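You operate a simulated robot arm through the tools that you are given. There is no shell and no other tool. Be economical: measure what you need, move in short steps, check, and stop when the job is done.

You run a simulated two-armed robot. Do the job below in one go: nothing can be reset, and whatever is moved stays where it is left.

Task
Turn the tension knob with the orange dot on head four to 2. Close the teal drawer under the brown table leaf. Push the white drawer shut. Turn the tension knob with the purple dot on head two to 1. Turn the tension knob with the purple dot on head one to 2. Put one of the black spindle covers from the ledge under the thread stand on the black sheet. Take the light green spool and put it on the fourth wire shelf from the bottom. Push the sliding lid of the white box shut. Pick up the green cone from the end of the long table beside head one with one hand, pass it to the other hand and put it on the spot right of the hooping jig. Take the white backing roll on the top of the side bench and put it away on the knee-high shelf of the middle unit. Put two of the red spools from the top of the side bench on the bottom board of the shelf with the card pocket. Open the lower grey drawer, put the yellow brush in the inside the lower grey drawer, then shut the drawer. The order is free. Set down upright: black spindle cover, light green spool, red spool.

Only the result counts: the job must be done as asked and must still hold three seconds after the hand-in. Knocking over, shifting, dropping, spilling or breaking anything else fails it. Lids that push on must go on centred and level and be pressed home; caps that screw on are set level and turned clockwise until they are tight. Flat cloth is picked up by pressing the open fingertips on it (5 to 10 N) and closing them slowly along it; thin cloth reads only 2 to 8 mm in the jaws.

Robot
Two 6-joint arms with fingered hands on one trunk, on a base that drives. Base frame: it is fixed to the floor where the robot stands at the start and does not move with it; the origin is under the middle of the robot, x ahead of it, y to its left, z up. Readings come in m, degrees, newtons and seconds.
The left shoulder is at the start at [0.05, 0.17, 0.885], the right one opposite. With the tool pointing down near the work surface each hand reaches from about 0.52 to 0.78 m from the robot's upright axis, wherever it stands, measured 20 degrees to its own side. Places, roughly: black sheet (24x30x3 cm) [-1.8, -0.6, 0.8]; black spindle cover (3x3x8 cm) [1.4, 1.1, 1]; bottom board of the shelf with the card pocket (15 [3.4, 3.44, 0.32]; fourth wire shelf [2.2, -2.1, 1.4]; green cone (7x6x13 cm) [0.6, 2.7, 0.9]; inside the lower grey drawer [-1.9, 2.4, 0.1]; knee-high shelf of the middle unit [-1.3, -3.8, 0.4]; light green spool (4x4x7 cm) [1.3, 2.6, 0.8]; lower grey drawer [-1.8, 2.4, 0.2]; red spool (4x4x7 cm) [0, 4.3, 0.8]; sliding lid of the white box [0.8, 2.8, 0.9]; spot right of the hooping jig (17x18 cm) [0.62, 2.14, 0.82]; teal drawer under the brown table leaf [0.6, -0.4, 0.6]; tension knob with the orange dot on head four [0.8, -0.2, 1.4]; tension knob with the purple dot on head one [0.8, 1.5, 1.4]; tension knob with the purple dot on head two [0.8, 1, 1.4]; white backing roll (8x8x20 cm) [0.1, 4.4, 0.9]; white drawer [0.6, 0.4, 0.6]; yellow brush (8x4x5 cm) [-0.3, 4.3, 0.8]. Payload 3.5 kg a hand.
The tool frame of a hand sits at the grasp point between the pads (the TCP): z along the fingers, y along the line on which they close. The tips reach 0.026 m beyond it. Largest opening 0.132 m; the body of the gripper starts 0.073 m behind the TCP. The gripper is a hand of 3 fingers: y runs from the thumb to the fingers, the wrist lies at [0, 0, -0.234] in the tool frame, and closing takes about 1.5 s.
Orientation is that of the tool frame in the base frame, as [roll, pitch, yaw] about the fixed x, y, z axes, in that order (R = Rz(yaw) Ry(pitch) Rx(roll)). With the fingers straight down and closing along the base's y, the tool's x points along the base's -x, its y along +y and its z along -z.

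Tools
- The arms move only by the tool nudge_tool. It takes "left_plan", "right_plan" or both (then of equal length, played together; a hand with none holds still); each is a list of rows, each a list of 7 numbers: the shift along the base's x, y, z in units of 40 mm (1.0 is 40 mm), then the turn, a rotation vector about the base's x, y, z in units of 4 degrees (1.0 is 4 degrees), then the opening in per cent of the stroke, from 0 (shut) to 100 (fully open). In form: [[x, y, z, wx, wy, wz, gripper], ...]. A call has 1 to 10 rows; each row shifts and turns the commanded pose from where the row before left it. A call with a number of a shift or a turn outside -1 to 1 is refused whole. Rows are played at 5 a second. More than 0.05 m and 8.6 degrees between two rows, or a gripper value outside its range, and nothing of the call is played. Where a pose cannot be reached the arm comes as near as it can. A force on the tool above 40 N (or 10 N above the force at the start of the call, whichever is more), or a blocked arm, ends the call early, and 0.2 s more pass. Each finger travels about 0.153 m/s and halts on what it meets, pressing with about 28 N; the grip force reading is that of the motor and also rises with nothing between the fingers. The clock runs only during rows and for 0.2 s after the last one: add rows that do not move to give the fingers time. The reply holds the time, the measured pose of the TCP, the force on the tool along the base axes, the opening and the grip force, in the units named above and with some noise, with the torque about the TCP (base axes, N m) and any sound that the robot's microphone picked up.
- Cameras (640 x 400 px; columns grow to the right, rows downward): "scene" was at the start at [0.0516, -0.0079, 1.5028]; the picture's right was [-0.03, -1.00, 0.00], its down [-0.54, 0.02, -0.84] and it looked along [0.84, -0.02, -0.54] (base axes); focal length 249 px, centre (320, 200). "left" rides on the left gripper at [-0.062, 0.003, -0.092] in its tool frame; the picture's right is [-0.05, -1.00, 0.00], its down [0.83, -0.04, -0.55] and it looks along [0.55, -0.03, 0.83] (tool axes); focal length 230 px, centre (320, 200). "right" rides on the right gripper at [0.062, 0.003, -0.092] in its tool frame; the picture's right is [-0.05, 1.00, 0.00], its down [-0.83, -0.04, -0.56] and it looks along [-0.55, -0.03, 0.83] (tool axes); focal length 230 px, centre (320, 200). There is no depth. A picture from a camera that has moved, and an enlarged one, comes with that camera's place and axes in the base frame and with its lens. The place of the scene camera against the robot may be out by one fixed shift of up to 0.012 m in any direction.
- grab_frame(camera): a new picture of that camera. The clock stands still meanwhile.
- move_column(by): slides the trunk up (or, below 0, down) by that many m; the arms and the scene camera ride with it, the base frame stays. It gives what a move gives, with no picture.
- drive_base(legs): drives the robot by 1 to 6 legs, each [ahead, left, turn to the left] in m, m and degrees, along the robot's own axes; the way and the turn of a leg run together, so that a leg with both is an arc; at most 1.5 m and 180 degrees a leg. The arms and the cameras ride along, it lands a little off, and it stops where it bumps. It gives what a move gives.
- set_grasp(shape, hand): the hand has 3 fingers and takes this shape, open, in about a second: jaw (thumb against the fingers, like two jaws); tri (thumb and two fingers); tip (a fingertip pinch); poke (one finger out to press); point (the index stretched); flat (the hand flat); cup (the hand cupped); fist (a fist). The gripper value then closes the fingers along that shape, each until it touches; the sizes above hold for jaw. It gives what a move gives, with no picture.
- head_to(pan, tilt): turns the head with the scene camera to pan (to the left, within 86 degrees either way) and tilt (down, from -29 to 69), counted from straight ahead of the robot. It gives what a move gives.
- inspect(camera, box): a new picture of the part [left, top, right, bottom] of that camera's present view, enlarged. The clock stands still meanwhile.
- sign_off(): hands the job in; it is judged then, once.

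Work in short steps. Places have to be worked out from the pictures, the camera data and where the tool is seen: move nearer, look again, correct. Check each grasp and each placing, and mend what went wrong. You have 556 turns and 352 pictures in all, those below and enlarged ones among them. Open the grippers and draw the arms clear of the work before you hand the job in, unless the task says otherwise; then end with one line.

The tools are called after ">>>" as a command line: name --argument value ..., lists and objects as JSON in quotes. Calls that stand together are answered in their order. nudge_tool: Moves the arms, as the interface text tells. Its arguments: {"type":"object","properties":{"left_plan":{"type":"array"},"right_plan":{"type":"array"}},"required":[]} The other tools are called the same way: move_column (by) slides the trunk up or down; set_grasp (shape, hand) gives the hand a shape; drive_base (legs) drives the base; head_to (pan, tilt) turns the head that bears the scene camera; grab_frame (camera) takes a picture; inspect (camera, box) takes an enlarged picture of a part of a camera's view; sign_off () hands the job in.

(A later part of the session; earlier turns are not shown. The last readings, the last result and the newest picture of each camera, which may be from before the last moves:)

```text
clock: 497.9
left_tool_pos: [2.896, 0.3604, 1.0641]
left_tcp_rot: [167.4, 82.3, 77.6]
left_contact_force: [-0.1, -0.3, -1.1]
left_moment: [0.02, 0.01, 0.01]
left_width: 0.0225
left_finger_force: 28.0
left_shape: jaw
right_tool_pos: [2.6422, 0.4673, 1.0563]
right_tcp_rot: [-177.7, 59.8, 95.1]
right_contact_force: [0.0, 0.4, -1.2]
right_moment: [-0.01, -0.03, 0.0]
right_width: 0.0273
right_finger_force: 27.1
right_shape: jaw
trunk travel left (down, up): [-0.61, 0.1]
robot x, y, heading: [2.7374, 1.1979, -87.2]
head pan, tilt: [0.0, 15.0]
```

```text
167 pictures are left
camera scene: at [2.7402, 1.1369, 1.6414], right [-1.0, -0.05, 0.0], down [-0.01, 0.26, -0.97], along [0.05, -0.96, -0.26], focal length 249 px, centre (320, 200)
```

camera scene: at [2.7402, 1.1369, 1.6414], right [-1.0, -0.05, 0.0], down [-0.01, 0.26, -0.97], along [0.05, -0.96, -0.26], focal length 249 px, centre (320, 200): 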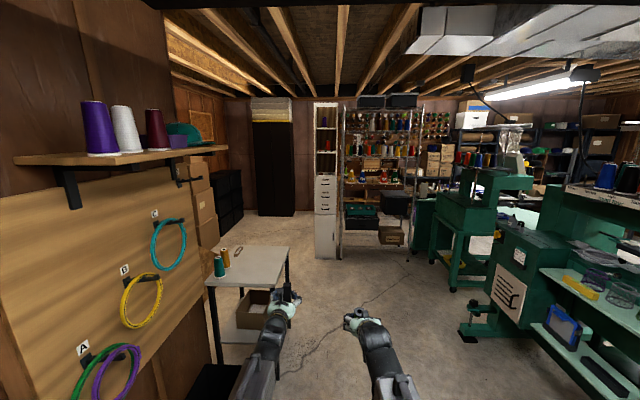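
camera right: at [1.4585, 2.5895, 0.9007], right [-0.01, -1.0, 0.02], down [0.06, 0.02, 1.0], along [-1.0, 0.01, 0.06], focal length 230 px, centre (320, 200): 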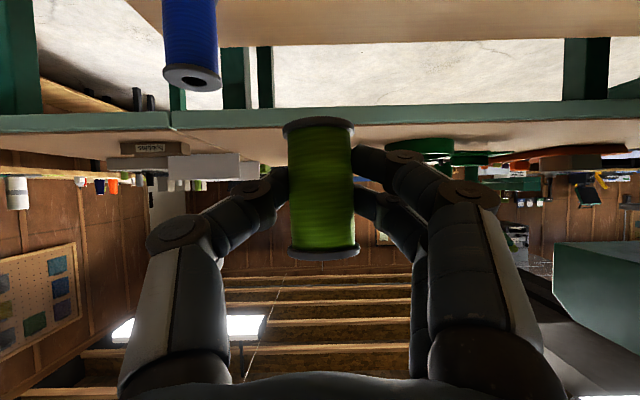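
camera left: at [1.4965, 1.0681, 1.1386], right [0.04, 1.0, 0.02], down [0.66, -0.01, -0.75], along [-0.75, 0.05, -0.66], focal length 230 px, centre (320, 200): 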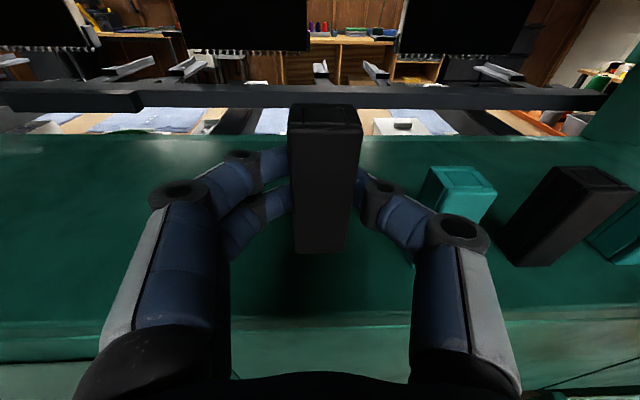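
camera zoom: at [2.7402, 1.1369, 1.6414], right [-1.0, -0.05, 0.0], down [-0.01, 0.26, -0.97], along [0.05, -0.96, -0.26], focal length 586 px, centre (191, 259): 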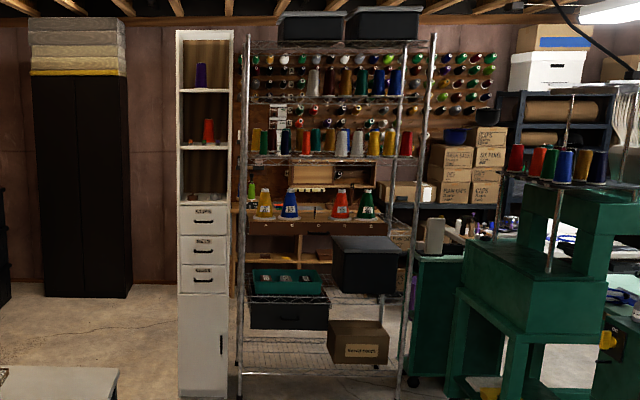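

Legs must be 1.5 m at most; I split them.

>>> drive_base --legs '[[1.2, -0.3, -3], [0.75, 0, 0]]'

>>> grab_frame --camera "scene"

```text
clock: 507.8
left_tool_pos: [2.5686, -1.5796, 1.064]
left_tcp_rot: [167.7, 82.3, 74.3]
left_contact_force: [-0.7, -0.5, 0.2]
left_moment: [-0.01, 0.02, 0.0]
left_width: 0.0227
left_finger_force: 27.8
left_shape: jaw
right_tool_pos: [2.3189, -1.4592, 1.057]
right_tcp_rot: [-177.5, 59.8, 91.8]
right_contact_force: [0.2, -0.8, -0.2]
right_moment: [0.02, 0.0, -0.01]
right_width: 0.0267
right_finger_force: 27.6
right_shape: jaw
trunk travel left (down, up): [-0.61, 0.1]
robot x, y, heading: [2.4552, -0.7357, -90.4]
head pan, tilt: [0.0, 15.0]
```

```text
166 pictures are left
camera scene: at [2.4571, -0.7954, 1.6414], right [-1.0, 0.01, 0.0], down [0.0, 0.26, -0.97], along [-0.01, -0.97, -0.26], focal length 249 px, centre (320, 200)
```

scene: 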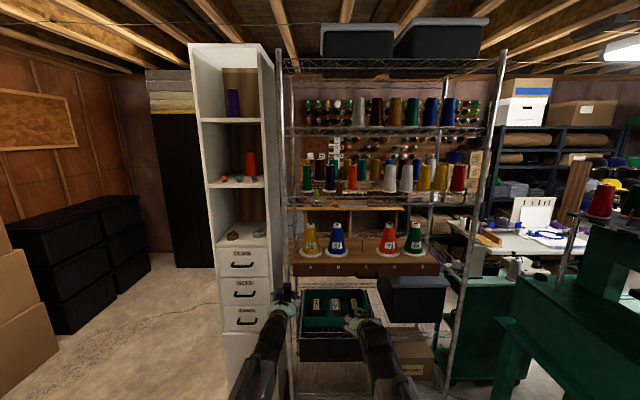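

>>> inspect --camera "scene" --box '[270, 80, 510, 290]'

```text
1.90 times, centred on (390, 185) of scene
camera zoom: at [2.4571, -0.7954, 1.6414], right [-1.0, 0.01, 0.0], down [0.0, 0.26, -0.97], along [-0.01, -0.97, -0.26], focal length 474 px, centre (187, 229)
```

zoom: 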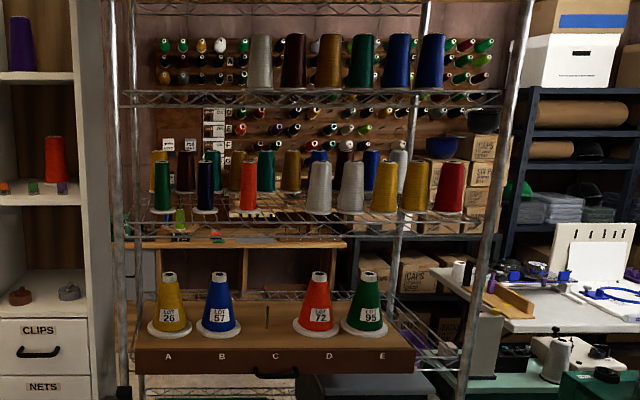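

Fourth shelf: there is a free gap between the orange cone and the grey cones at x≈2.2, matching the given place. I first swing the left hand (with the cover) out to the left side so it stays clear of the shelf.

>>> nudge_tool --left_plan '[[0.6, 0.6, 0, 0, 0, 1, 0], [0.6, 0.6, 0, 0, 0, 1, 0], [0.6, 0.6, 0, 0, 0, 1, 0], [0.6, 0.6, 0, 0, 0, 1, 0], [0.6, 0.6, 0, 0, 0, 1, 0], [0.6, 0.6, 0, 0, 0, 1, 0], [0.6, 0.6, 0, 0, 0, 1, 0], [0.6, 0.6, 0, 0, 0, 1, 0], [0.6, 0.6, 0, 0, 0, 1, 0], [0.6, 0.6, 0, 0, 0, 1, 0]]'

>>> nudge_tool --left_plan '[[0.6, 0.6, 0, 0, 0, 1, 0], [0.6, 0.6, 0, 0, 0, 1, 0], [0.6, 0.6, 0, 0, 0, 1, 0], [0.4, 0.6, 0, 0, 0, 1, 0]]'

>>> move_column --by 0.1

>>> grab_frame --camera "right"

```text
clock: 510.0
left_tool_pos: [2.8112, -1.3915, 1.0602]
left_tcp_rot: [167.8, 82.2, 114.6]
left_contact_force: [-0.3, 0.7, -0.6]
left_moment: [0.02, -0.03, 0.03]
left_width: 0.0226
left_finger_force: 27.7
left_shape: jaw
left hand out of reach, approached as far as the arm can: row 7, 8, 9, 10
right_tool_pos: [2.3186, -1.4576, 1.0557]
right_tcp_rot: [-177.5, 59.9, 91.9]
right_contact_force: [-0.7, -0.5, -0.2]
right_moment: [0.03, -0.01, 0.0]
right_width: 0.027
right_finger_force: 28.4
right_shape: jaw
trunk travel left (down, up): [-0.61, 0.1]
robot x, y, heading: [2.4555, -0.7362, -90.5]
head pan, tilt: [0.0, 15.0]
```

```text
clock: 511.0
left_tool_pos: [2.9084, -1.3376, 1.0575]
left_tcp_rot: [167.6, 82.2, 130.5]
left_contact_force: [-0.1, 1.2, -0.9]
left_moment: [0.01, 0.01, 0.0]
left_width: 0.0227
left_finger_force: 28.2
left_shape: jaw
left hand out of reach, approached as far as the arm can: row 1, 2, 3, 4
right_tool_pos: [2.3194, -1.4593, 1.0561]
right_tcp_rot: [-177.6, 59.9, 91.7]
right_contact_force: [0.5, 0.2, 1.2]
right_moment: [0.0, 0.02, 0.01]
right_width: 0.027
right_finger_force: 27.9
right_shape: jaw
trunk travel left (down, up): [-0.61, 0.1]
robot x, y, heading: [2.4523, -0.737, -90.6]
head pan, tilt: [0.0, 15.0]
```

```text
clock: 512.3
left_tool_pos: [2.9087, -1.338, 1.1577]
left_tcp_rot: [167.5, 82.3, 130.3]
left_contact_force: [-0.2, -0.9, -0.5]
left_moment: [0.0, -0.02, -0.01]
left_width: 0.0224
left_finger_force: 27.7
left_shape: jaw
right_tool_pos: [2.3189, -1.4589, 1.1571]
right_tcp_rot: [-177.6, 59.7, 91.8]
right_contact_force: [0.0, 0.2, 0.2]
right_moment: [-0.03, -0.02, 0.01]
right_width: 0.0267
right_finger_force: 27.9
right_shape: jaw
trunk travel left (down, up): [-0.71, 0.0]
robot x, y, heading: [2.4548, -0.7356, -90.6]
head pan, tilt: [0.0, 15.0]
```

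```text
164 pictures are left
camera right: at [2.3233, -1.3487, 1.1493], right [1.0, -0.03, 0.02], down [-0.02, 0.06, 1.0], along [-0.03, -1.0, 0.06], focal length 230 px, centre (320, 200)
```

right: 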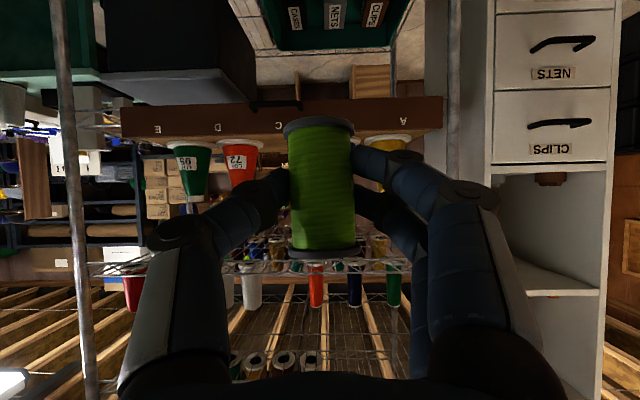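

I raise the right hand to about shelf height and look again to triangulate the shelf.

>>> nudge_tool --right_plan '[[0, 0, 0.9, 0, 0, 0, 0], [0, 0, 0.9, 0, 0, 0, 0], [0, 0, 0.9, 0, 0, 0, 0], [0, 0, 0.9, 0, 0, 0, 0], [0, 0, 0.9, 0, 0, 0, 0], [0, 0, 0.9, 0, 0, 0, 0], [0, 0, 0.9, 0, 0, 0, 0]]'

>>> drive_base --legs '[[0, -0.12, 0]]'

>>> grab_frame --camera "right"

>>> grab_frame --camera "scene"

```text
clock: 513.9
left_tool_pos: [2.9095, -1.3378, 1.1573]
left_tcp_rot: [167.5, 82.3, 130.5]
left_contact_force: [0.3, -0.1, -0.2]
left_moment: [-0.01, -0.01, 0.03]
left_width: 0.0227
left_finger_force: 27.3
left_shape: jaw
right_tool_pos: [2.32, -1.4604, 1.409]
right_tcp_rot: [-177.6, 59.7, 91.8]
right_contact_force: [-0.5, 0.9, -0.4]
right_moment: [0.03, -0.03, 0.04]
right_width: 0.0269
right_finger_force: 27.5
right_shape: jaw
trunk travel left (down, up): [-0.71, 0.0]
robot x, y, heading: [2.4531, -0.7375, -90.6]
head pan, tilt: [0.0, 15.0]
```

```text
clock: 515.1
left_tool_pos: [2.7865, -1.3356, 1.1584]
left_tcp_rot: [167.1, 82.3, 129.9]
left_contact_force: [-0.5, -0.5, 0.7]
left_moment: [-0.01, -0.02, -0.01]
left_width: 0.0227
left_finger_force: 27.6
left_shape: jaw
right_tool_pos: [2.1963, -1.4611, 1.4076]
right_tcp_rot: [-177.8, 59.9, 91.7]
right_contact_force: [-1.0, -0.3, -0.6]
right_moment: [-0.01, -0.01, 0.02]
right_width: 0.0269
right_finger_force: 28.3
right_shape: jaw
trunk travel left (down, up): [-0.71, 0.0]
robot x, y, heading: [2.3347, -0.735, -90.6]
head pan, tilt: [0.0, 15.0]
```

```text
163 pictures are left
camera right: at [2.2005, -1.3508, 1.4], right [1.0, -0.03, 0.03], down [-0.02, 0.06, 1.0], along [-0.03, -1.0, 0.06], focal length 230 px, centre (320, 200)
```

right: 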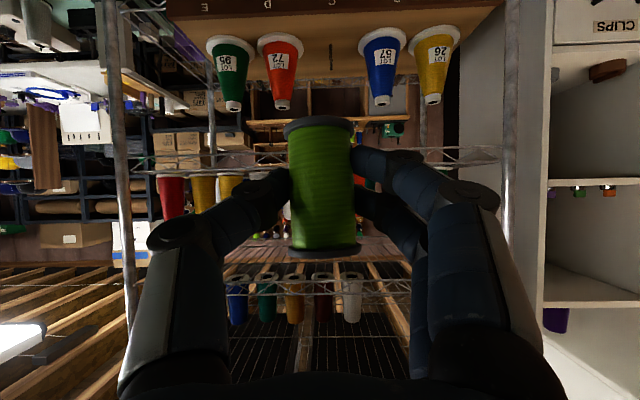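

```text
162 pictures are left
camera scene: at [2.3331, -0.7936, 1.7415], right [-1.0, 0.01, 0.0], down [0.0, 0.26, -0.97], along [-0.01, -0.97, -0.26], focal length 249 px, centre (320, 200)
```

scene: 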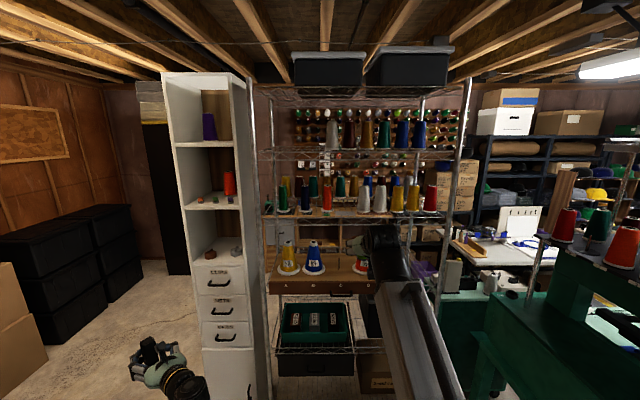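

Shelf front rail ≈ y -1.895, z ≈1.357. I zoom from the head to choose the exact gap.

>>> inspect --camera "scene" --box '[260, 150, 460, 260]'

```text
3.20 times, centred on (360, 205) of scene
camera zoom: at [2.3331, -0.7936, 1.7415], right [-1.0, 0.01, 0.0], down [0.0, 0.26, -0.97], along [-0.01, -0.97, -0.26], focal length 797 px, centre (192, 184)
```

zoom: 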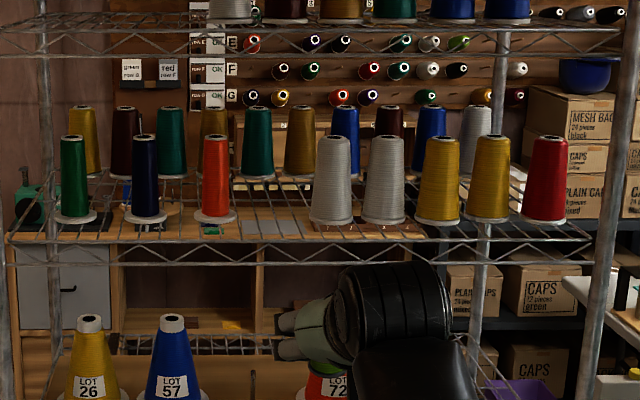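

Gap centre ≈[2.194, -1.97], 11.6 cm wide. I pull the left hand further back, raise the spool a bit, and drive 0.4 m in.

>>> nudge_tool --left_plan '[[0.2, 0.8, 0, 0, 0, 0.5, 0], [0.2, 0.8, 0, 0, 0, 0.5, 0], [0.2, 0.8, 0, 0, 0, 0.5, 0], [0.2, 0.8, 0, 0, 0, 0.5, 0], [0.2, 0.8, 0, 0, 0, 0.5, 0], [0.2, 0.8, 0, 0, 0, 0.5, 0]]' --right_plan '[[0, 0, 0.3, 0, 0, 0, 0], [0, 0, 0, 0, 0, 0, 0], [0, 0, 0, 0, 0, 0, 0], [0, 0, 0, 0, 0, 0, 0], [0, 0, 0, 0, 0, 0, 0], [0, 0, 0, 0, 0, 0, 0]]'

>>> drive_base --legs '[[0.35, 0, 0.6]]'

>>> grab_frame --camera "right"

>>> grab_frame --camera "scene"

```text
clock: 516.5
left_tool_pos: [2.8783, -1.272, 1.1433]
left_tcp_rot: [167.6, 82.3, 142.7]
left_contact_force: [-0.3, 0.5, 0.4]
left_moment: [0.01, 0.0, 0.03]
left_width: 0.0231
left_finger_force: 27.7
left_shape: jaw
left hand out of reach, approached as far as the arm can: row 1, 2, 3, 4, 5, 6
right_tool_pos: [2.1989, -1.4617, 1.4206]
right_tcp_rot: [-177.6, 59.8, 91.9]
right_contact_force: [-0.2, -0.3, -0.3]
right_moment: [0.0, 0.03, 0.01]
right_width: 0.0268
right_finger_force: 28.4
right_shape: jaw
trunk travel left (down, up): [-0.71, 0.0]
robot x, y, heading: [2.3343, -0.7333, -90.6]
head pan, tilt: [0.0, 15.0]
```

```text
clock: 518.8
left_tool_pos: [2.8855, -1.6147, 1.1432]
left_tcp_rot: [167.0, 82.3, 142.9]
left_contact_force: [-1.1, 0.1, 0.0]
left_moment: [0.0, 0.01, 0.03]
left_width: 0.0225
left_finger_force: 28.4
left_shape: jaw
right_tool_pos: [2.2101, -1.8147, 1.4203]
right_tcp_rot: [-177.5, 59.9, 92.7]
right_contact_force: [0.3, -0.5, -0.7]
right_moment: [0.04, 0.0, 0.01]
right_width: 0.0266
right_finger_force: 27.1
right_shape: jaw
trunk travel left (down, up): [-0.71, 0.0]
robot x, y, heading: [2.3333, -1.0882, -89.7]
head pan, tilt: [0.0, 15.0]
```

```text
160 pictures are left
camera right: at [2.2114, -1.7041, 1.4121], right [1.0, -0.01, 0.02], down [-0.02, 0.06, 1.0], along [-0.02, -1.0, 0.06], focal length 230 px, centre (320, 200)
```

right: 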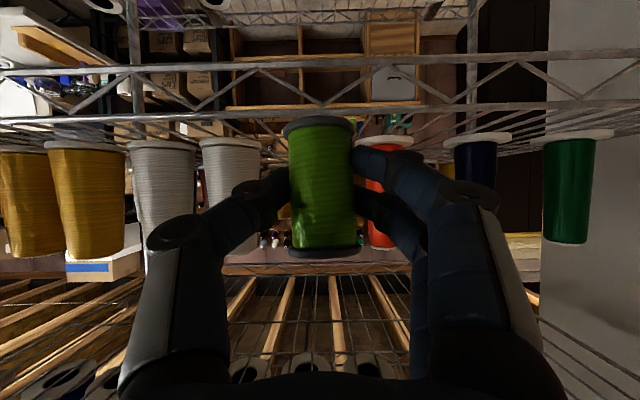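

```text
159 pictures are left
camera scene: at [2.3367, -1.1453, 1.7414], right [-1.0, -0.01, 0.0], down [0.0, 0.26, -0.97], along [0.01, -0.97, -0.26], focal length 249 px, centre (320, 200)
```

scene: 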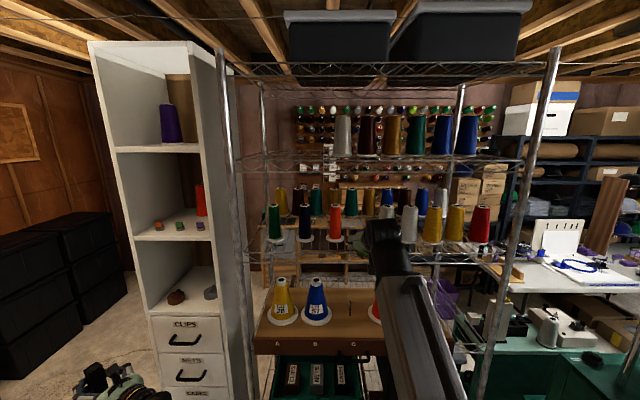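

The gap centre is at x≈2.196. I shift 14 mm and slide the spool in over the rail.

>>> nudge_tool --right_plan '[[-0.35, 0, 0, 0, 0, 0, 0], [0, -0.8, 0, 0, 0, 0, 0], [0, -0.8, 0, 0, 0, 0, 0], [0, -0.8, 0, 0, 0, 0, 0], [0, 0, 0, 0, 0, 0, 0]]'

>>> grab_frame --camera "right"

>>> inspect --camera "scene" --box '[250, 150, 490, 290]'

```text
clock: 520.0
left_tool_pos: [2.8863, -1.6126, 1.1436]
left_tcp_rot: [167.6, 82.4, 143.4]
left_contact_force: [0.5, -0.1, 0.1]
left_moment: [-0.01, -0.03, 0.0]
left_width: 0.0227
left_finger_force: 27.8
left_shape: jaw
right_tool_pos: [2.1943, -1.9079, 1.4211]
right_tcp_rot: [-177.5, 59.9, 92.7]
right_contact_force: [-0.3, -0.2, -0.6]
right_moment: [0.0, 0.0, 0.0]
right_width: 0.0269
right_finger_force: 27.9
right_shape: jaw
trunk travel left (down, up): [-0.71, 0.0]
robot x, y, heading: [2.3336, -1.0839, -89.8]
head pan, tilt: [0.0, 15.0]
```

```text
158 pictures are left
camera right: at [2.1967, -1.7998, 1.4135], right [1.0, -0.01, 0.02], down [-0.02, 0.06, 1.0], along [-0.02, -1.0, 0.06], focal length 230 px, centre (320, 200)
```

right: 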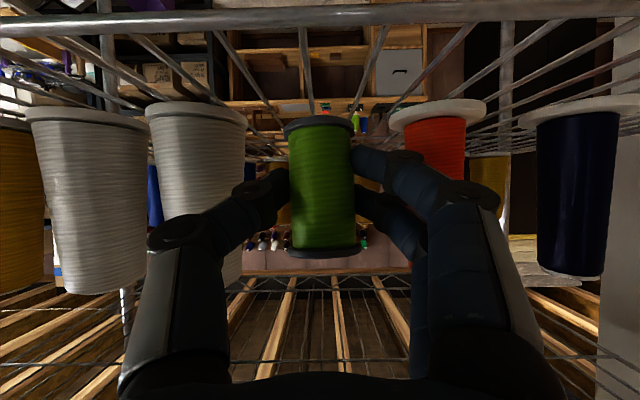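

```text
2.67 times, centred on (370, 220) of scene
camera zoom: at [2.3366, -1.1433, 1.7415], right [-1.0, -0.01, 0.0], down [0.0, 0.26, -0.97], along [0.01, -0.97, -0.26], focal length 664 px, centre (187, 147)
```

zoom: 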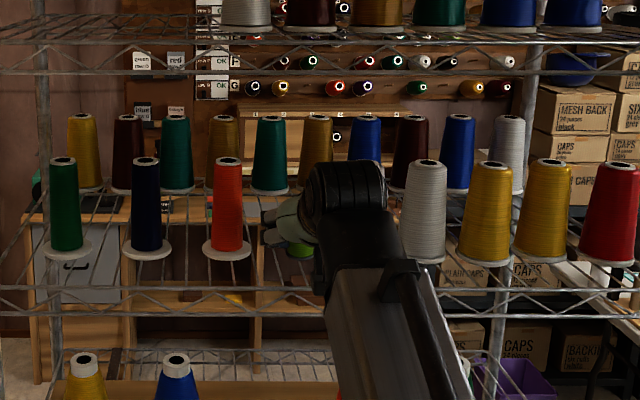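

Centred between the cones. 20 mm more, then lower in small steps.

>>> nudge_tool --right_plan '[[0, -0.5, 0, 0, 0, 0, 0], [0, 0, -0.2, 0, 0, 0, 0], [0, 0, -0.15, 0, 0, 0, 0], [0, 0, -0.1, 0, 0, 0, 0]]'

>>> nudge_tool --right_plan '[[0, 0, -0.1, 0, 0, 0, 0], [0, 0, -0.1, 0, 0, 0, 0], [0, 0, -0.1, 0, 0, 0, 0], [0, 0, -0.1, 0, 0, 0, 0]]'

```text
clock: 521.0
left_tool_pos: [2.8865, -1.6131, 1.1433]
left_tcp_rot: [167.5, 82.3, 143.3]
left_contact_force: [-0.1, 0.1, -0.4]
left_moment: [-0.01, 0.02, 0.0]
left_width: 0.0229
left_finger_force: 28.3
left_shape: jaw
right_tool_pos: [2.1955, -1.9302, 1.4046]
right_tcp_rot: [-177.6, 59.8, 92.7]
right_contact_force: [0.1, 0.5, -0.3]
right_moment: [0.0, -0.01, 0.0]
right_width: 0.0267
right_finger_force: 27.9
right_shape: jaw
trunk travel left (down, up): [-0.71, 0.0]
robot x, y, heading: [2.3321, -1.0821, -89.7]
head pan, tilt: [0.0, 15.0]
```

```text
clock: 522.0
left_tool_pos: [2.8868, -1.6105, 1.1451]
left_tcp_rot: [168.3, 82.4, 144.2]
left_contact_force: [-0.5, 0.4, 0.2]
left_moment: [0.01, 0.01, 0.04]
left_width: 0.0224
left_finger_force: 28.4
left_shape: jaw
right_tool_pos: [2.1951, -1.9266, 1.3945]
right_tcp_rot: [-177.5, 60.7, 92.7]
right_contact_force: [-1.4, -9.0, 39.2]
right_moment: [-0.38, -0.24, -0.04]
right_width: 0.0272
right_finger_force: 28.5
right_shape: jaw
trunk travel left (down, up): [-0.71, 0.0]
robot x, y, heading: [2.3291, -1.0861, -89.7]
head pan, tilt: [0.0, 15.0]
```

Contact. I ease up and open slowly.

>>> nudge_tool --right_plan '[[0, 0, 0.12, 0, 0, 0, 0], [0, 0, 0, 0, 0, 0, 0]]'

>>> nudge_tool --right_plan '[[0, 0, 0, 0, 0, 0, 23], [0, 0, 0, 0, 0, 0, 28], [0, 0, 0, 0, 0, 0, 36], [0, 0, 0, 0, 0, 0, 44], [0, 0, 0, 0, 0, 0, 44]]'

>>> grab_frame --camera "right"

```text
clock: 522.6
left_tool_pos: [2.8856, -1.6114, 1.1441]
left_tcp_rot: [167.9, 82.3, 143.8]
left_contact_force: [0.1, -0.9, 0.2]
left_moment: [-0.02, 0.02, 0.01]
left_width: 0.0226
left_finger_force: 28.4
left_shape: jaw
right_tool_pos: [2.1957, -1.9271, 1.3954]
right_tcp_rot: [-177.5, 60.4, 92.8]
right_contact_force: [-1.1, -6.9, 29.1]
right_moment: [-0.23, -0.14, -0.03]
right_width: 0.0272
right_finger_force: 27.7
right_shape: jaw
trunk travel left (down, up): [-0.71, 0.0]
robot x, y, heading: [2.3351, -1.0835, -89.6]
head pan, tilt: [0.0, 15.0]
```

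```text
clock: 523.8
left_tool_pos: [2.8864, -1.6129, 1.1436]
left_tcp_rot: [167.5, 82.3, 143.3]
left_contact_force: [-0.6, 0.4, 0.5]
left_moment: [-0.02, -0.01, 0.02]
left_width: 0.0227
left_finger_force: 27.8
left_shape: jaw
right_tool_pos: [2.1957, -1.9281, 1.3906]
right_tcp_rot: [-177.7, 59.8, 92.7]
right_contact_force: [0.2, 0.6, 0.0]
right_moment: [-0.03, 0.0, 0.02]
right_width: 0.0575
right_finger_force: 0.1
right_shape: jaw
trunk travel left (down, up): [-0.71, 0.0]
robot x, y, heading: [2.3311, -1.0839, -89.5]
head pan, tilt: [0.0, 15.0]
```

```text
156 pictures are left
camera right: at [2.1978, -1.8193, 1.3829], right [1.0, -0.01, 0.02], down [-0.02, 0.06, 1.0], along [-0.02, -1.0, 0.06], focal length 230 px, centre (320, 200)
```

right: 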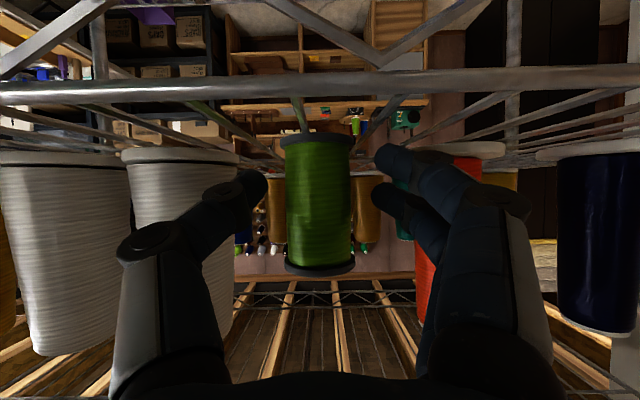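

The spool stands. I withdraw straight back.

>>> nudge_tool --right_plan '[[0, 0.4, 0, 0, 0, 0, 44], [0, 0.8, 0, 0, 0, 0, 44], [0, 0.9, 0.1, 0, 0, 0, 44], [0, 0.9, 0.1, 0, 0, 0, 44], [0, 0.5, 0, 0, 0, 0, 44]]'

>>> drive_base --legs '[[-0.4, 0, 0]]'

>>> inspect --camera "scene" --box '[260, 150, 460, 260]'

```text
clock: 525.0
left_tool_pos: [2.8858, -1.6125, 1.1445]
left_tcp_rot: [167.4, 82.3, 143.4]
left_contact_force: [-0.3, -0.2, -0.6]
left_moment: [0.02, 0.01, -0.01]
left_width: 0.0225
left_finger_force: 28.2
left_shape: jaw
right_tool_pos: [2.196, -1.7862, 1.3979]
right_tcp_rot: [-177.6, 59.8, 92.7]
right_contact_force: [0.6, -0.1, 0.3]
right_moment: [0.0, -0.01, -0.04]
right_width: 0.0577
right_finger_force: 0.0
right_shape: jaw
trunk travel left (down, up): [-0.71, 0.0]
robot x, y, heading: [2.3319, -1.083, -89.6]
head pan, tilt: [0.0, 15.0]
```

```text
clock: 527.5
left_tool_pos: [2.8788, -1.2126, 1.1444]
left_tcp_rot: [167.8, 82.4, 143.0]
left_contact_force: [-0.9, -0.8, 0.1]
left_moment: [-0.02, 0.01, 0.02]
left_width: 0.0226
left_finger_force: 27.5
left_shape: jaw
right_tool_pos: [2.1869, -1.3794, 1.3993]
right_tcp_rot: [-177.6, 59.9, 92.1]
right_contact_force: [-0.3, -0.1, -0.8]
right_moment: [-0.01, -0.05, 0.03]
right_width: 0.0575
right_finger_force: 0.0
right_shape: jaw
trunk travel left (down, up): [-0.71, 0.0]
robot x, y, heading: [2.3359, -0.6796, -90.1]
head pan, tilt: [0.0, 15.0]
```

```text
3.20 times, centred on (360, 205) of scene
camera zoom: at [2.3356, -0.7374, 1.7415], right [-1.0, 0.0, 0.0], down [0.0, 0.26, -0.97], along [0.0, -0.97, -0.26], focal length 797 px, centre (192, 184)
```

zoom: 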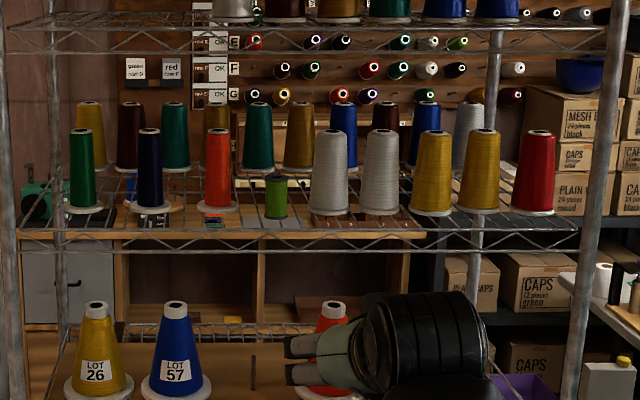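

The light green spool stands on the fourth shelf. Now I carry the cover round: backwards up the aisle, then west past the long table (keeping my heading).

>>> drive_base --legs '[[-1.45, 0.1, 0], [-1.5, 0, 0], [-1.15, 0, 0]]'

>>> drive_base --legs '[[0, -1.0, 0]]'

>>> grab_frame --camera "scene"

```text
clock: 547.3
left_tool_pos: [3.0092, 2.9182, 1.143]
left_tcp_rot: [167.6, 82.2, 143.4]
left_contact_force: [0.6, 0.4, -0.7]
left_moment: [-0.02, 0.01, 0.01]
left_width: 0.0226
left_finger_force: 28.5
left_shape: jaw
right_tool_pos: [2.3182, 2.7455, 1.3986]
right_tcp_rot: [-177.6, 59.9, 92.6]
right_contact_force: [0.0, 0.6, 0.2]
right_moment: [-0.01, 0.03, 0.0]
right_width: 0.0575
right_finger_force: 0.1
right_shape: jaw
trunk travel left (down, up): [-0.71, 0.0]
robot x, y, heading: [2.4576, 3.4451, -89.8]
head pan, tilt: [0.0, 15.0]
```

```text
clock: 552.6
left_tool_pos: [1.9942, 2.9132, 1.1432]
left_tcp_rot: [167.4, 82.3, 143.2]
left_contact_force: [0.1, -0.6, 0.2]
left_moment: [-0.05, 0.02, -0.02]
left_width: 0.0224
left_finger_force: 27.7
left_shape: jaw
right_tool_pos: [1.3028, 2.739, 1.3976]
right_tcp_rot: [-177.7, 59.8, 92.7]
right_contact_force: [-0.5, -0.3, -1.0]
right_moment: [0.0, 0.01, 0.01]
right_width: 0.0576
right_finger_force: 0.1
right_shape: jaw
trunk travel left (down, up): [-0.71, 0.0]
robot x, y, heading: [1.4375, 3.4426, -89.7]
head pan, tilt: [0.0, 15.0]
```

```text
154 pictures are left
camera scene: at [1.4441, 3.3822, 1.7415], right [-1.0, -0.01, 0.0], down [0.0, 0.26, -0.97], along [0.01, -0.97, -0.26], focal length 249 px, centre (320, 200)
```

scene: 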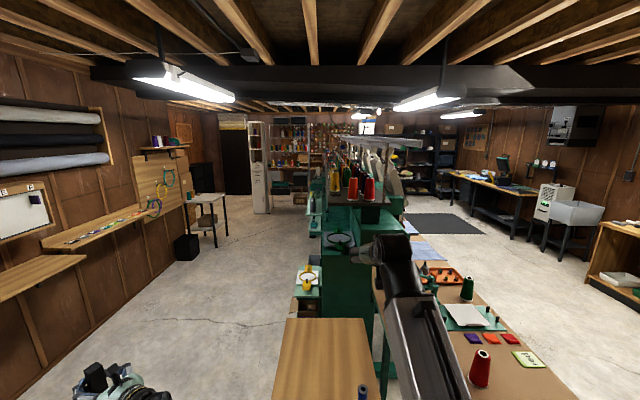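

The overview is clear. I continue west, then south along the open floor, and turn towards the west bench.

>>> drive_base --legs '[[0, -1.3, 0], [0, -0.75, 0], [1.5, 0, 0], [1.2, 0, 0], [0, 0, -90]]'

>>> head_to --pan 20 --tilt 25

>>> grab_frame --camera "scene"

```text
clock: 579.4
left_tool_pos: [-1.1197, 0.221, 1.1433]
left_tcp_rot: [167.5, 82.2, 53.9]
left_contact_force: [-0.9, 0.4, -1.1]
left_moment: [0.0, -0.01, 0.01]
left_width: 0.0226
left_finger_force: 28.3
left_shape: jaw
right_tool_pos: [-1.2993, 0.9095, 1.3971]
right_tcp_rot: [-177.6, 59.9, 3.3]
right_contact_force: [0.7, -0.2, 0.2]
right_moment: [-0.02, 0.03, 0.01]
right_width: 0.0573
right_finger_force: 0.0
right_shape: jaw
trunk travel left (down, up): [-0.71, 0.0]
robot x, y, heading: [-0.5985, 0.7796, -179.0]
head pan, tilt: [0.0, 15.0]
```

```text
clock: 580.2
left_tool_pos: [-1.1183, 0.22, 1.1431]
left_tcp_rot: [167.6, 82.2, 53.9]
left_contact_force: [-0.2, -0.4, -0.9]
left_moment: [0.02, -0.02, -0.01]
left_width: 0.0226
left_finger_force: 28.1
left_shape: jaw
right_tool_pos: [-1.2992, 0.9102, 1.398]
right_tcp_rot: [-177.6, 59.8, 3.3]
right_contact_force: [0.4, 0.5, 0.1]
right_moment: [-0.03, 0.04, 0.01]
right_width: 0.0575
right_finger_force: 0.1
right_shape: jaw
trunk travel left (down, up): [-0.71, 0.0]
robot x, y, heading: [-0.597, 0.7777, -179.2]
head pan, tilt: [20.0, 25.0]
```

```text
153 pictures are left
camera scene: at [-0.6404, 0.7413, 1.7253], right [-0.36, 0.93, 0.0], down [0.39, 0.15, -0.91], along [-0.85, -0.32, -0.42], focal length 249 px, centre (320, 200)
```

scene: 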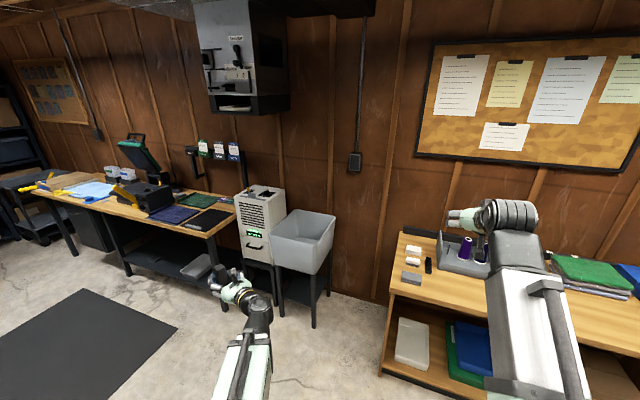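

The black sheet lies at about [-1.84, -0.59]. I swing the left hand back to the front and drive there.

>>> nudge_tool --left_plan '[[-0.47, 0.65, 0, 0, 0, -1, 0], [-0.47, 0.65, 0, 0, 0, -1, 0], [-0.47, 0.65, 0, 0, 0, -1, 0], [-0.47, 0.65, 0, 0, 0, -1, 0], [-0.47, 0.65, 0, 0, 0, -1, 0], [-0.47, 0.65, 0, 0, 0, -1, 0], [-0.47, 0.65, 0, 0, 0, -1, 0], [-0.47, 0.65, 0, 0, 0, -1, 0], [-0.47, 0.65, 0, 0, 0, -1, 0], [-0.47, 0.65, 0, 0, 0, -1, 0]]'

>>> nudge_tool --left_plan '[[-0.47, 0.65, 0, 0, 0, -1, 0], [-0.47, 0.65, 0, 0, 0, -1, 0], [-0.47, 0.65, 0, 0, 0, -1, 0], [-0.47, 0.65, 0, 0, 0, -1, 0], [-0.47, 0.5, 0, 0, 0, -1, 0], [-0.47, 0.5, 0, 0, 0, -1, 0], [-0.47, 0.5, 0, 0, 0, -1, 0]]'

>>> drive_base --legs '[[0.1, 1.25, 0]]'

>>> head_to --pan 0 --tilt 35

>>> grab_frame --camera "scene"

>>> grab_frame --camera "left"

```text
clock: 582.4
left_tool_pos: [-1.3123, 0.4787, 1.1425]
left_tcp_rot: [167.6, 82.3, 14.0]
left_contact_force: [-0.2, 1.1, 0.8]
left_moment: [-0.02, 0.01, -0.01]
left_width: 0.0226
left_finger_force: 28.2
left_shape: jaw
left hand out of reach, approached as far as the arm can: row 2
right_tool_pos: [-1.3004, 0.9103, 1.3989]
right_tcp_rot: [-177.7, 59.8, 3.2]
right_contact_force: [0.2, -0.1, 0.1]
right_moment: [-0.01, -0.03, -0.01]
right_width: 0.0576
right_finger_force: 0.0
right_shape: jaw
trunk travel left (down, up): [-0.71, 0.0]
robot x, y, heading: [-0.5973, 0.7802, -179.2]
head pan, tilt: [20.0, 25.0]
```

```text
clock: 584.0
left_tool_pos: [-1.4419, 0.6447, 1.1428]
left_tcp_rot: [167.5, 82.3, -14.2]
left_contact_force: [0.3, -0.1, -0.5]
left_moment: [0.01, 0.03, 0.04]
left_width: 0.0224
left_finger_force: 28.0
left_shape: jaw
right_tool_pos: [-1.2998, 0.9103, 1.3967]
right_tcp_rot: [-177.5, 59.8, 3.3]
right_contact_force: [0.0, -0.4, -0.1]
right_moment: [0.01, 0.02, 0.0]
right_width: 0.0574
right_finger_force: 0.1
right_shape: jaw
trunk travel left (down, up): [-0.71, 0.0]
robot x, y, heading: [-0.5973, 0.7789, -179.0]
head pan, tilt: [20.0, 25.0]
```

```text
clock: 590.2
left_tool_pos: [-1.4918, -0.6186, 1.1435]
left_tcp_rot: [167.6, 82.3, -11.8]
left_contact_force: [0.2, -0.1, -0.2]
left_moment: [-0.02, 0.0, 0.0]
left_width: 0.0225
left_finger_force: 28.3
left_shape: jaw
right_tool_pos: [-1.3609, -0.348, 1.3981]
right_tcp_rot: [-177.6, 59.7, 5.6]
right_contact_force: [-0.6, -0.4, 0.4]
right_moment: [0.0, 0.02, -0.03]
right_width: 0.0574
right_finger_force: 0.0
right_shape: jaw
trunk travel left (down, up): [-0.71, 0.0]
robot x, y, heading: [-0.6537, -0.4506, -176.7]
head pan, tilt: [20.0, 25.0]
```

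```text
clock: 591.0
left_tool_pos: [-1.4918, -0.6178, 1.1435]
left_tcp_rot: [167.5, 82.3, -11.8]
left_contact_force: [-0.5, -1.6, -1.2]
left_moment: [-0.01, 0.03, -0.02]
left_width: 0.0227
left_finger_force: 27.3
left_shape: jaw
right_tool_pos: [-1.3598, -0.3471, 1.3975]
right_tcp_rot: [-177.6, 59.7, 5.6]
right_contact_force: [0.8, 0.7, -0.4]
right_moment: [0.0, 0.02, 0.0]
right_width: 0.0576
right_finger_force: 0.1
right_shape: jaw
trunk travel left (down, up): [-0.71, 0.0]
robot x, y, heading: [-0.6499, -0.4495, -176.8]
head pan, tilt: [0.0, 35.0]
```

```text
152 pictures are left
camera scene: at [-0.6981, -0.4589, 1.7095], right [-0.06, 1.0, 0.0], down [0.57, 0.03, -0.82], along [-0.82, -0.05, -0.57], focal length 249 px, centre (320, 200)
```

scene: 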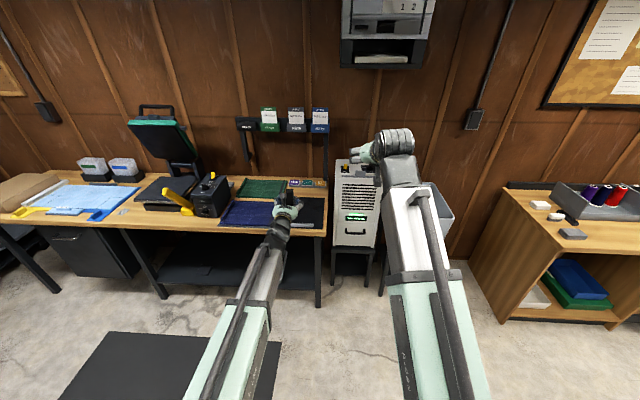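

```text
151 pictures are left
camera left: at [-1.4085, -0.6189, 1.2175], right [-0.02, 1.0, 0.02], down [0.66, 0.03, -0.75], along [-0.75, 0.0, -0.66], focal length 230 px, centre (320, 200)
```

left: 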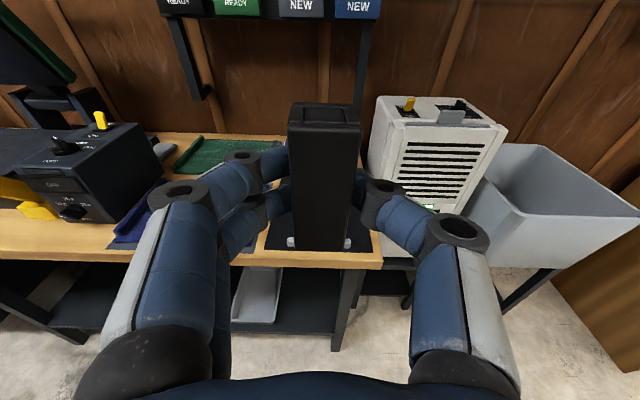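

The sheet spans roughly x -1.70…-1.98, y -0.72…-0.48. I straighten, drive 0.2 m in and lower the cover.

>>> drive_base --legs '[[0.2, 0, -3]]'

>>> nudge_tool --left_plan '[[0, 0, -0.9, 0, 0, 0, 0], [0, 0, -0.9, 0, 0, 0, 0], [0, 0, -0.9, 0, 0, 0, 0], [0, 0, -0.9, 0, 0, 0, 0]]'

>>> grab_frame --camera "left"

>>> inspect --camera "scene" --box '[200, 150, 400, 275]'

```text
clock: 592.6
left_tool_pos: [-1.6939, -0.5839, 1.1431]
left_tcp_rot: [167.6, 82.2, -14.5]
left_contact_force: [0.1, 0.1, 0.3]
left_moment: [-0.01, -0.03, 0.02]
left_width: 0.0222
left_finger_force: 27.7
left_shape: jaw
right_tool_pos: [-1.5504, -0.3201, 1.3962]
right_tcp_rot: [-177.6, 59.7, 2.8]
right_contact_force: [0.5, 0.0, 0.1]
right_moment: [0.01, -0.01, 0.0]
right_width: 0.0575
right_finger_force: 0.2
right_shape: jaw
trunk travel left (down, up): [-0.71, 0.0]
robot x, y, heading: [-0.8465, -0.4574, -179.4]
head pan, tilt: [0.0, 35.0]
```

```text
clock: 593.6
left_tool_pos: [-1.6927, -0.589, 1.0319]
left_tcp_rot: [167.6, 82.3, -14.5]
left_contact_force: [0.5, -0.7, -0.3]
left_moment: [0.03, 0.0, -0.01]
left_width: 0.0228
left_finger_force: 28.2
left_shape: jaw
left hand out of reach, approached as far as the arm can: row 1, 2
right_tool_pos: [-1.548, -0.3206, 1.397]
right_tcp_rot: [-177.6, 59.7, 2.8]
right_contact_force: [0.9, -0.9, -0.1]
right_moment: [0.01, -0.01, -0.02]
right_width: 0.0575
right_finger_force: 0.1
right_shape: jaw
trunk travel left (down, up): [-0.71, 0.0]
robot x, y, heading: [-0.8469, -0.4573, -179.7]
head pan, tilt: [0.0, 35.0]
```

```text
150 pictures are left
camera left: at [-1.6092, -0.5931, 1.1069], right [0.03, 1.0, 0.02], down [0.66, 0.0, -0.75], along [-0.75, 0.04, -0.66], focal length 230 px, centre (320, 200)
```

left: 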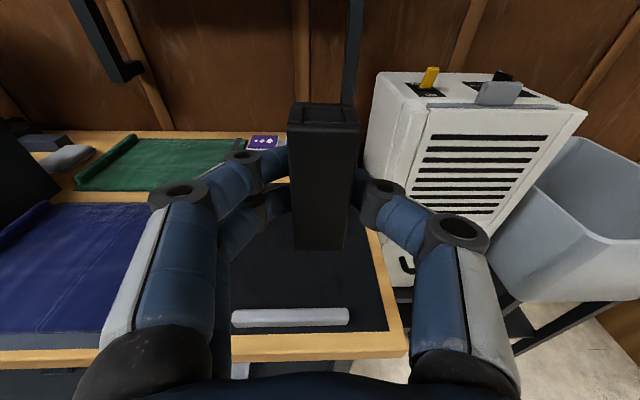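

```text
3.20 times, centred on (300, 212) of scene
camera zoom: at [-0.8922, -0.4627, 1.7095], right [-0.01, 1.0, 0.0], down [0.57, 0.01, -0.82], along [-0.82, -0.01, -0.57], focal length 797 px, centre (384, 160)
```

zoom: 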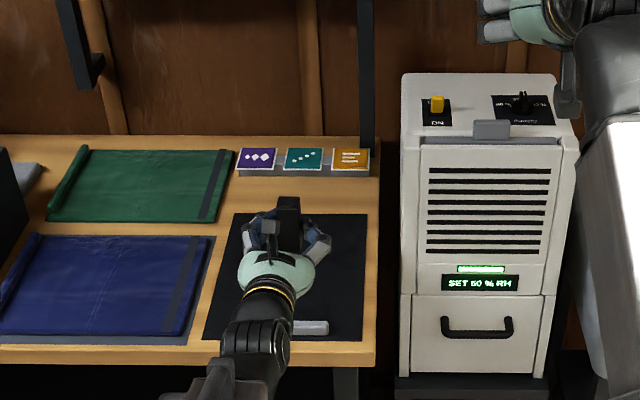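

I move on 0.13 m so the cover comes over the middle of the sheet, behind the silver bar, and lower further.

>>> drive_base --legs '[[0.13, 0, 0]]'

>>> nudge_tool --left_plan '[[0, 0, -0.9, 0, 0, 0, 0], [0, 0, -0.9, 0, 0, 0, 0], [0, 0, -0.9, 0, 0, 0, 0], [0, 0, -0.5, 0, 0, 0, 0], [0, 0, 0, 0, 0, 0, 0]]'

>>> grab_frame --camera "left"

```text
clock: 594.9
left_tool_pos: [-1.8256, -0.5865, 1.0324]
left_tcp_rot: [167.7, 82.2, -14.7]
left_contact_force: [-0.5, -0.1, -0.7]
left_moment: [0.02, 0.04, 0.03]
left_width: 0.0226
left_finger_force: 28.7
left_shape: jaw
right_tool_pos: [-1.6814, -0.3189, 1.3964]
right_tcp_rot: [-177.5, 59.6, 2.6]
right_contact_force: [-0.6, -0.1, -0.2]
right_moment: [0.0, -0.02, 0.01]
right_width: 0.0575
right_finger_force: 0.1
right_shape: jaw
trunk travel left (down, up): [-0.71, 0.0]
robot x, y, heading: [-0.973, -0.459, -179.8]
head pan, tilt: [0.0, 35.0]
```

```text
clock: 596.1
left_tool_pos: [-1.8236, -0.5838, 0.9073]
left_tcp_rot: [167.5, 82.2, -14.8]
left_contact_force: [-0.2, -0.5, -1.5]
left_moment: [-0.01, -0.01, -0.01]
left_width: 0.0225
left_finger_force: 27.9
left_shape: jaw
right_tool_pos: [-1.6797, -0.3187, 1.3978]
right_tcp_rot: [-177.7, 59.9, 2.6]
right_contact_force: [-0.4, -0.1, -0.4]
right_moment: [0.0, -0.01, -0.01]
right_width: 0.0575
right_finger_force: 0.1
right_shape: jaw
trunk travel left (down, up): [-0.71, 0.0]
robot x, y, heading: [-0.9788, -0.457, -179.7]
head pan, tilt: [0.0, 35.0]
```

```text
148 pictures are left
camera left: at [-1.7411, -0.5883, 0.9805], right [0.04, 1.0, 0.02], down [0.66, -0.01, -0.75], along [-0.75, 0.04, -0.66], focal length 230 px, centre (320, 200)
```

left: 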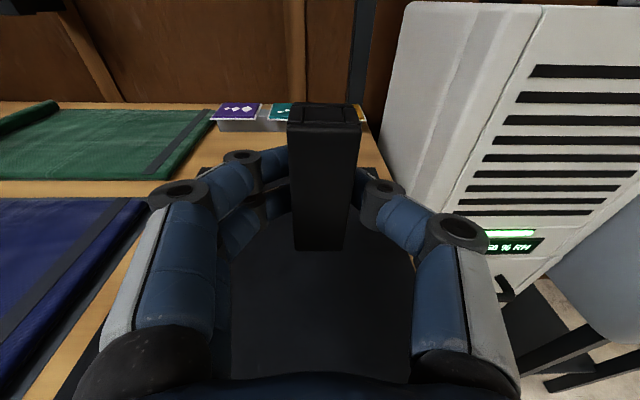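

Over the sheet. I lower in small steps until it touches.

>>> nudge_tool --left_plan '[[0, 0, -0.4, 0, 0, 0, 0], [0, 0, -0.3, 0, 0, 0, 0], [0, 0, -0.15, 0, 0, 0, 0], [0, 0, -0.1, 0, 0, 0, 0], [0, 0, -0.1, 0, 0, 0, 0]]'

```text
clock: 597.3
left_tool_pos: [-1.8251, -0.5877, 0.8632]
left_tcp_rot: [167.4, 82.4, -14.9]
left_contact_force: [-0.2, -0.2, -0.9]
left_moment: [0.02, -0.02, 0.02]
left_width: 0.0223
left_finger_force: 27.8
left_shape: jaw
right_tool_pos: [-1.6797, -0.3185, 1.3982]
right_tcp_rot: [-177.6, 59.7, 2.6]
right_contact_force: [-0.2, 0.5, -0.3]
right_moment: [0.03, 0.01, 0.01]
right_width: 0.0574
right_finger_force: 0.0
right_shape: jaw
trunk travel left (down, up): [-0.71, 0.0]
robot x, y, heading: [-0.9731, -0.4569, -179.7]
head pan, tilt: [0.0, 35.0]
```

>>> nudge_tool --left_plan '[[0, 0, -0.1, 0, 0, 0, 0], [0, 0, -0.1, 0, 0, 0, 0], [0, 0, -0.1, 0, 0, 0, 0], [0, 0, -0.1, 0, 0, 0, 0]]'

```text
clock: 598.3
left_tool_pos: [-1.8228, -0.5873, 0.8481]
left_tcp_rot: [167.3, 82.2, -14.9]
left_contact_force: [0.1, 0.0, 0.3]
left_moment: [0.0, 0.0, 0.03]
left_width: 0.0225
left_finger_force: 27.9
left_shape: jaw
right_tool_pos: [-1.6781, -0.3185, 1.3983]
right_tcp_rot: [-177.6, 59.8, 2.6]
right_contact_force: [-0.3, -0.3, -0.1]
right_moment: [-0.02, 0.0, -0.01]
right_width: 0.0576
right_finger_force: 0.1
right_shape: jaw
trunk travel left (down, up): [-0.71, 0.0]
robot x, y, heading: [-0.9754, -0.4593, -179.7]
head pan, tilt: [0.0, 35.0]
```

Still free. I check the hand against the bar and table before going lower.

>>> inspect --camera "scene" --box '[230, 200, 350, 290]'

>>> grab_frame --camera "left"

```text
4.44 times, centred on (290, 245) of scene
camera zoom: at [-1.0227, -0.4636, 1.7095], right [-0.01, 1.0, 0.0], down [0.57, 0.0, -0.82], along [-0.82, 0.0, -0.57], focal length 1107 px, centre (453, 0)
```

zoom: 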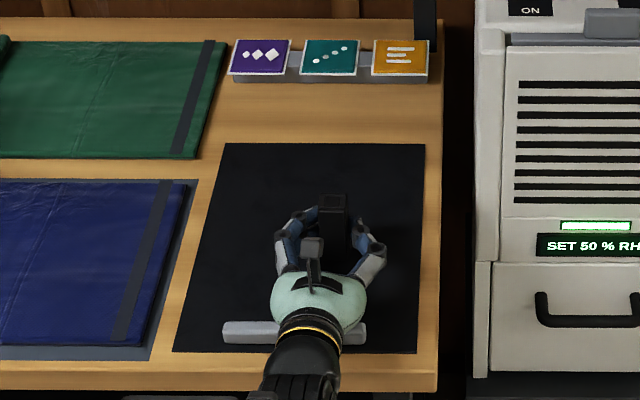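

```text
146 pictures are left
camera left: at [-1.7403, -0.5918, 0.922], right [0.04, 1.0, 0.02], down [0.66, -0.01, -0.75], along [-0.75, 0.04, -0.66], focal length 230 px, centre (320, 200)
```

left: 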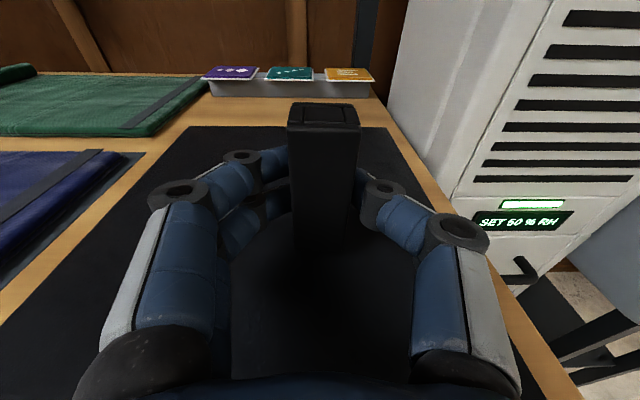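

Table there is ≈0.797, so ~9 mm remain and the wrist still clears the bar. I continue in 3 mm steps.

>>> nudge_tool --left_plan '[[0, 0, -0.08, 0, 0, 0, 0], [0, 0, -0.08, 0, 0, 0, 0], [0, 0, -0.06, 0, 0, 0, 0]]'

```text
clock: 599.1
left_tool_pos: [-1.8242, -0.5856, 0.8379]
left_tcp_rot: [167.3, 82.4, -15.0]
left_contact_force: [-0.5, -0.8, 2.6]
left_moment: [0.05, 0.03, -0.02]
left_width: 0.0225
left_finger_force: 27.9
left_shape: jaw
right_tool_pos: [-1.6781, -0.3192, 1.398]
right_tcp_rot: [-177.7, 59.8, 2.5]
right_contact_force: [0.9, 0.0, 0.7]
right_moment: [0.01, 0.0, 0.0]
right_width: 0.0575
right_finger_force: 0.1
right_shape: jaw
trunk travel left (down, up): [-0.71, 0.0]
robot x, y, heading: [-0.9821, -0.4603, -179.7]
head pan, tilt: [0.0, 35.0]
```

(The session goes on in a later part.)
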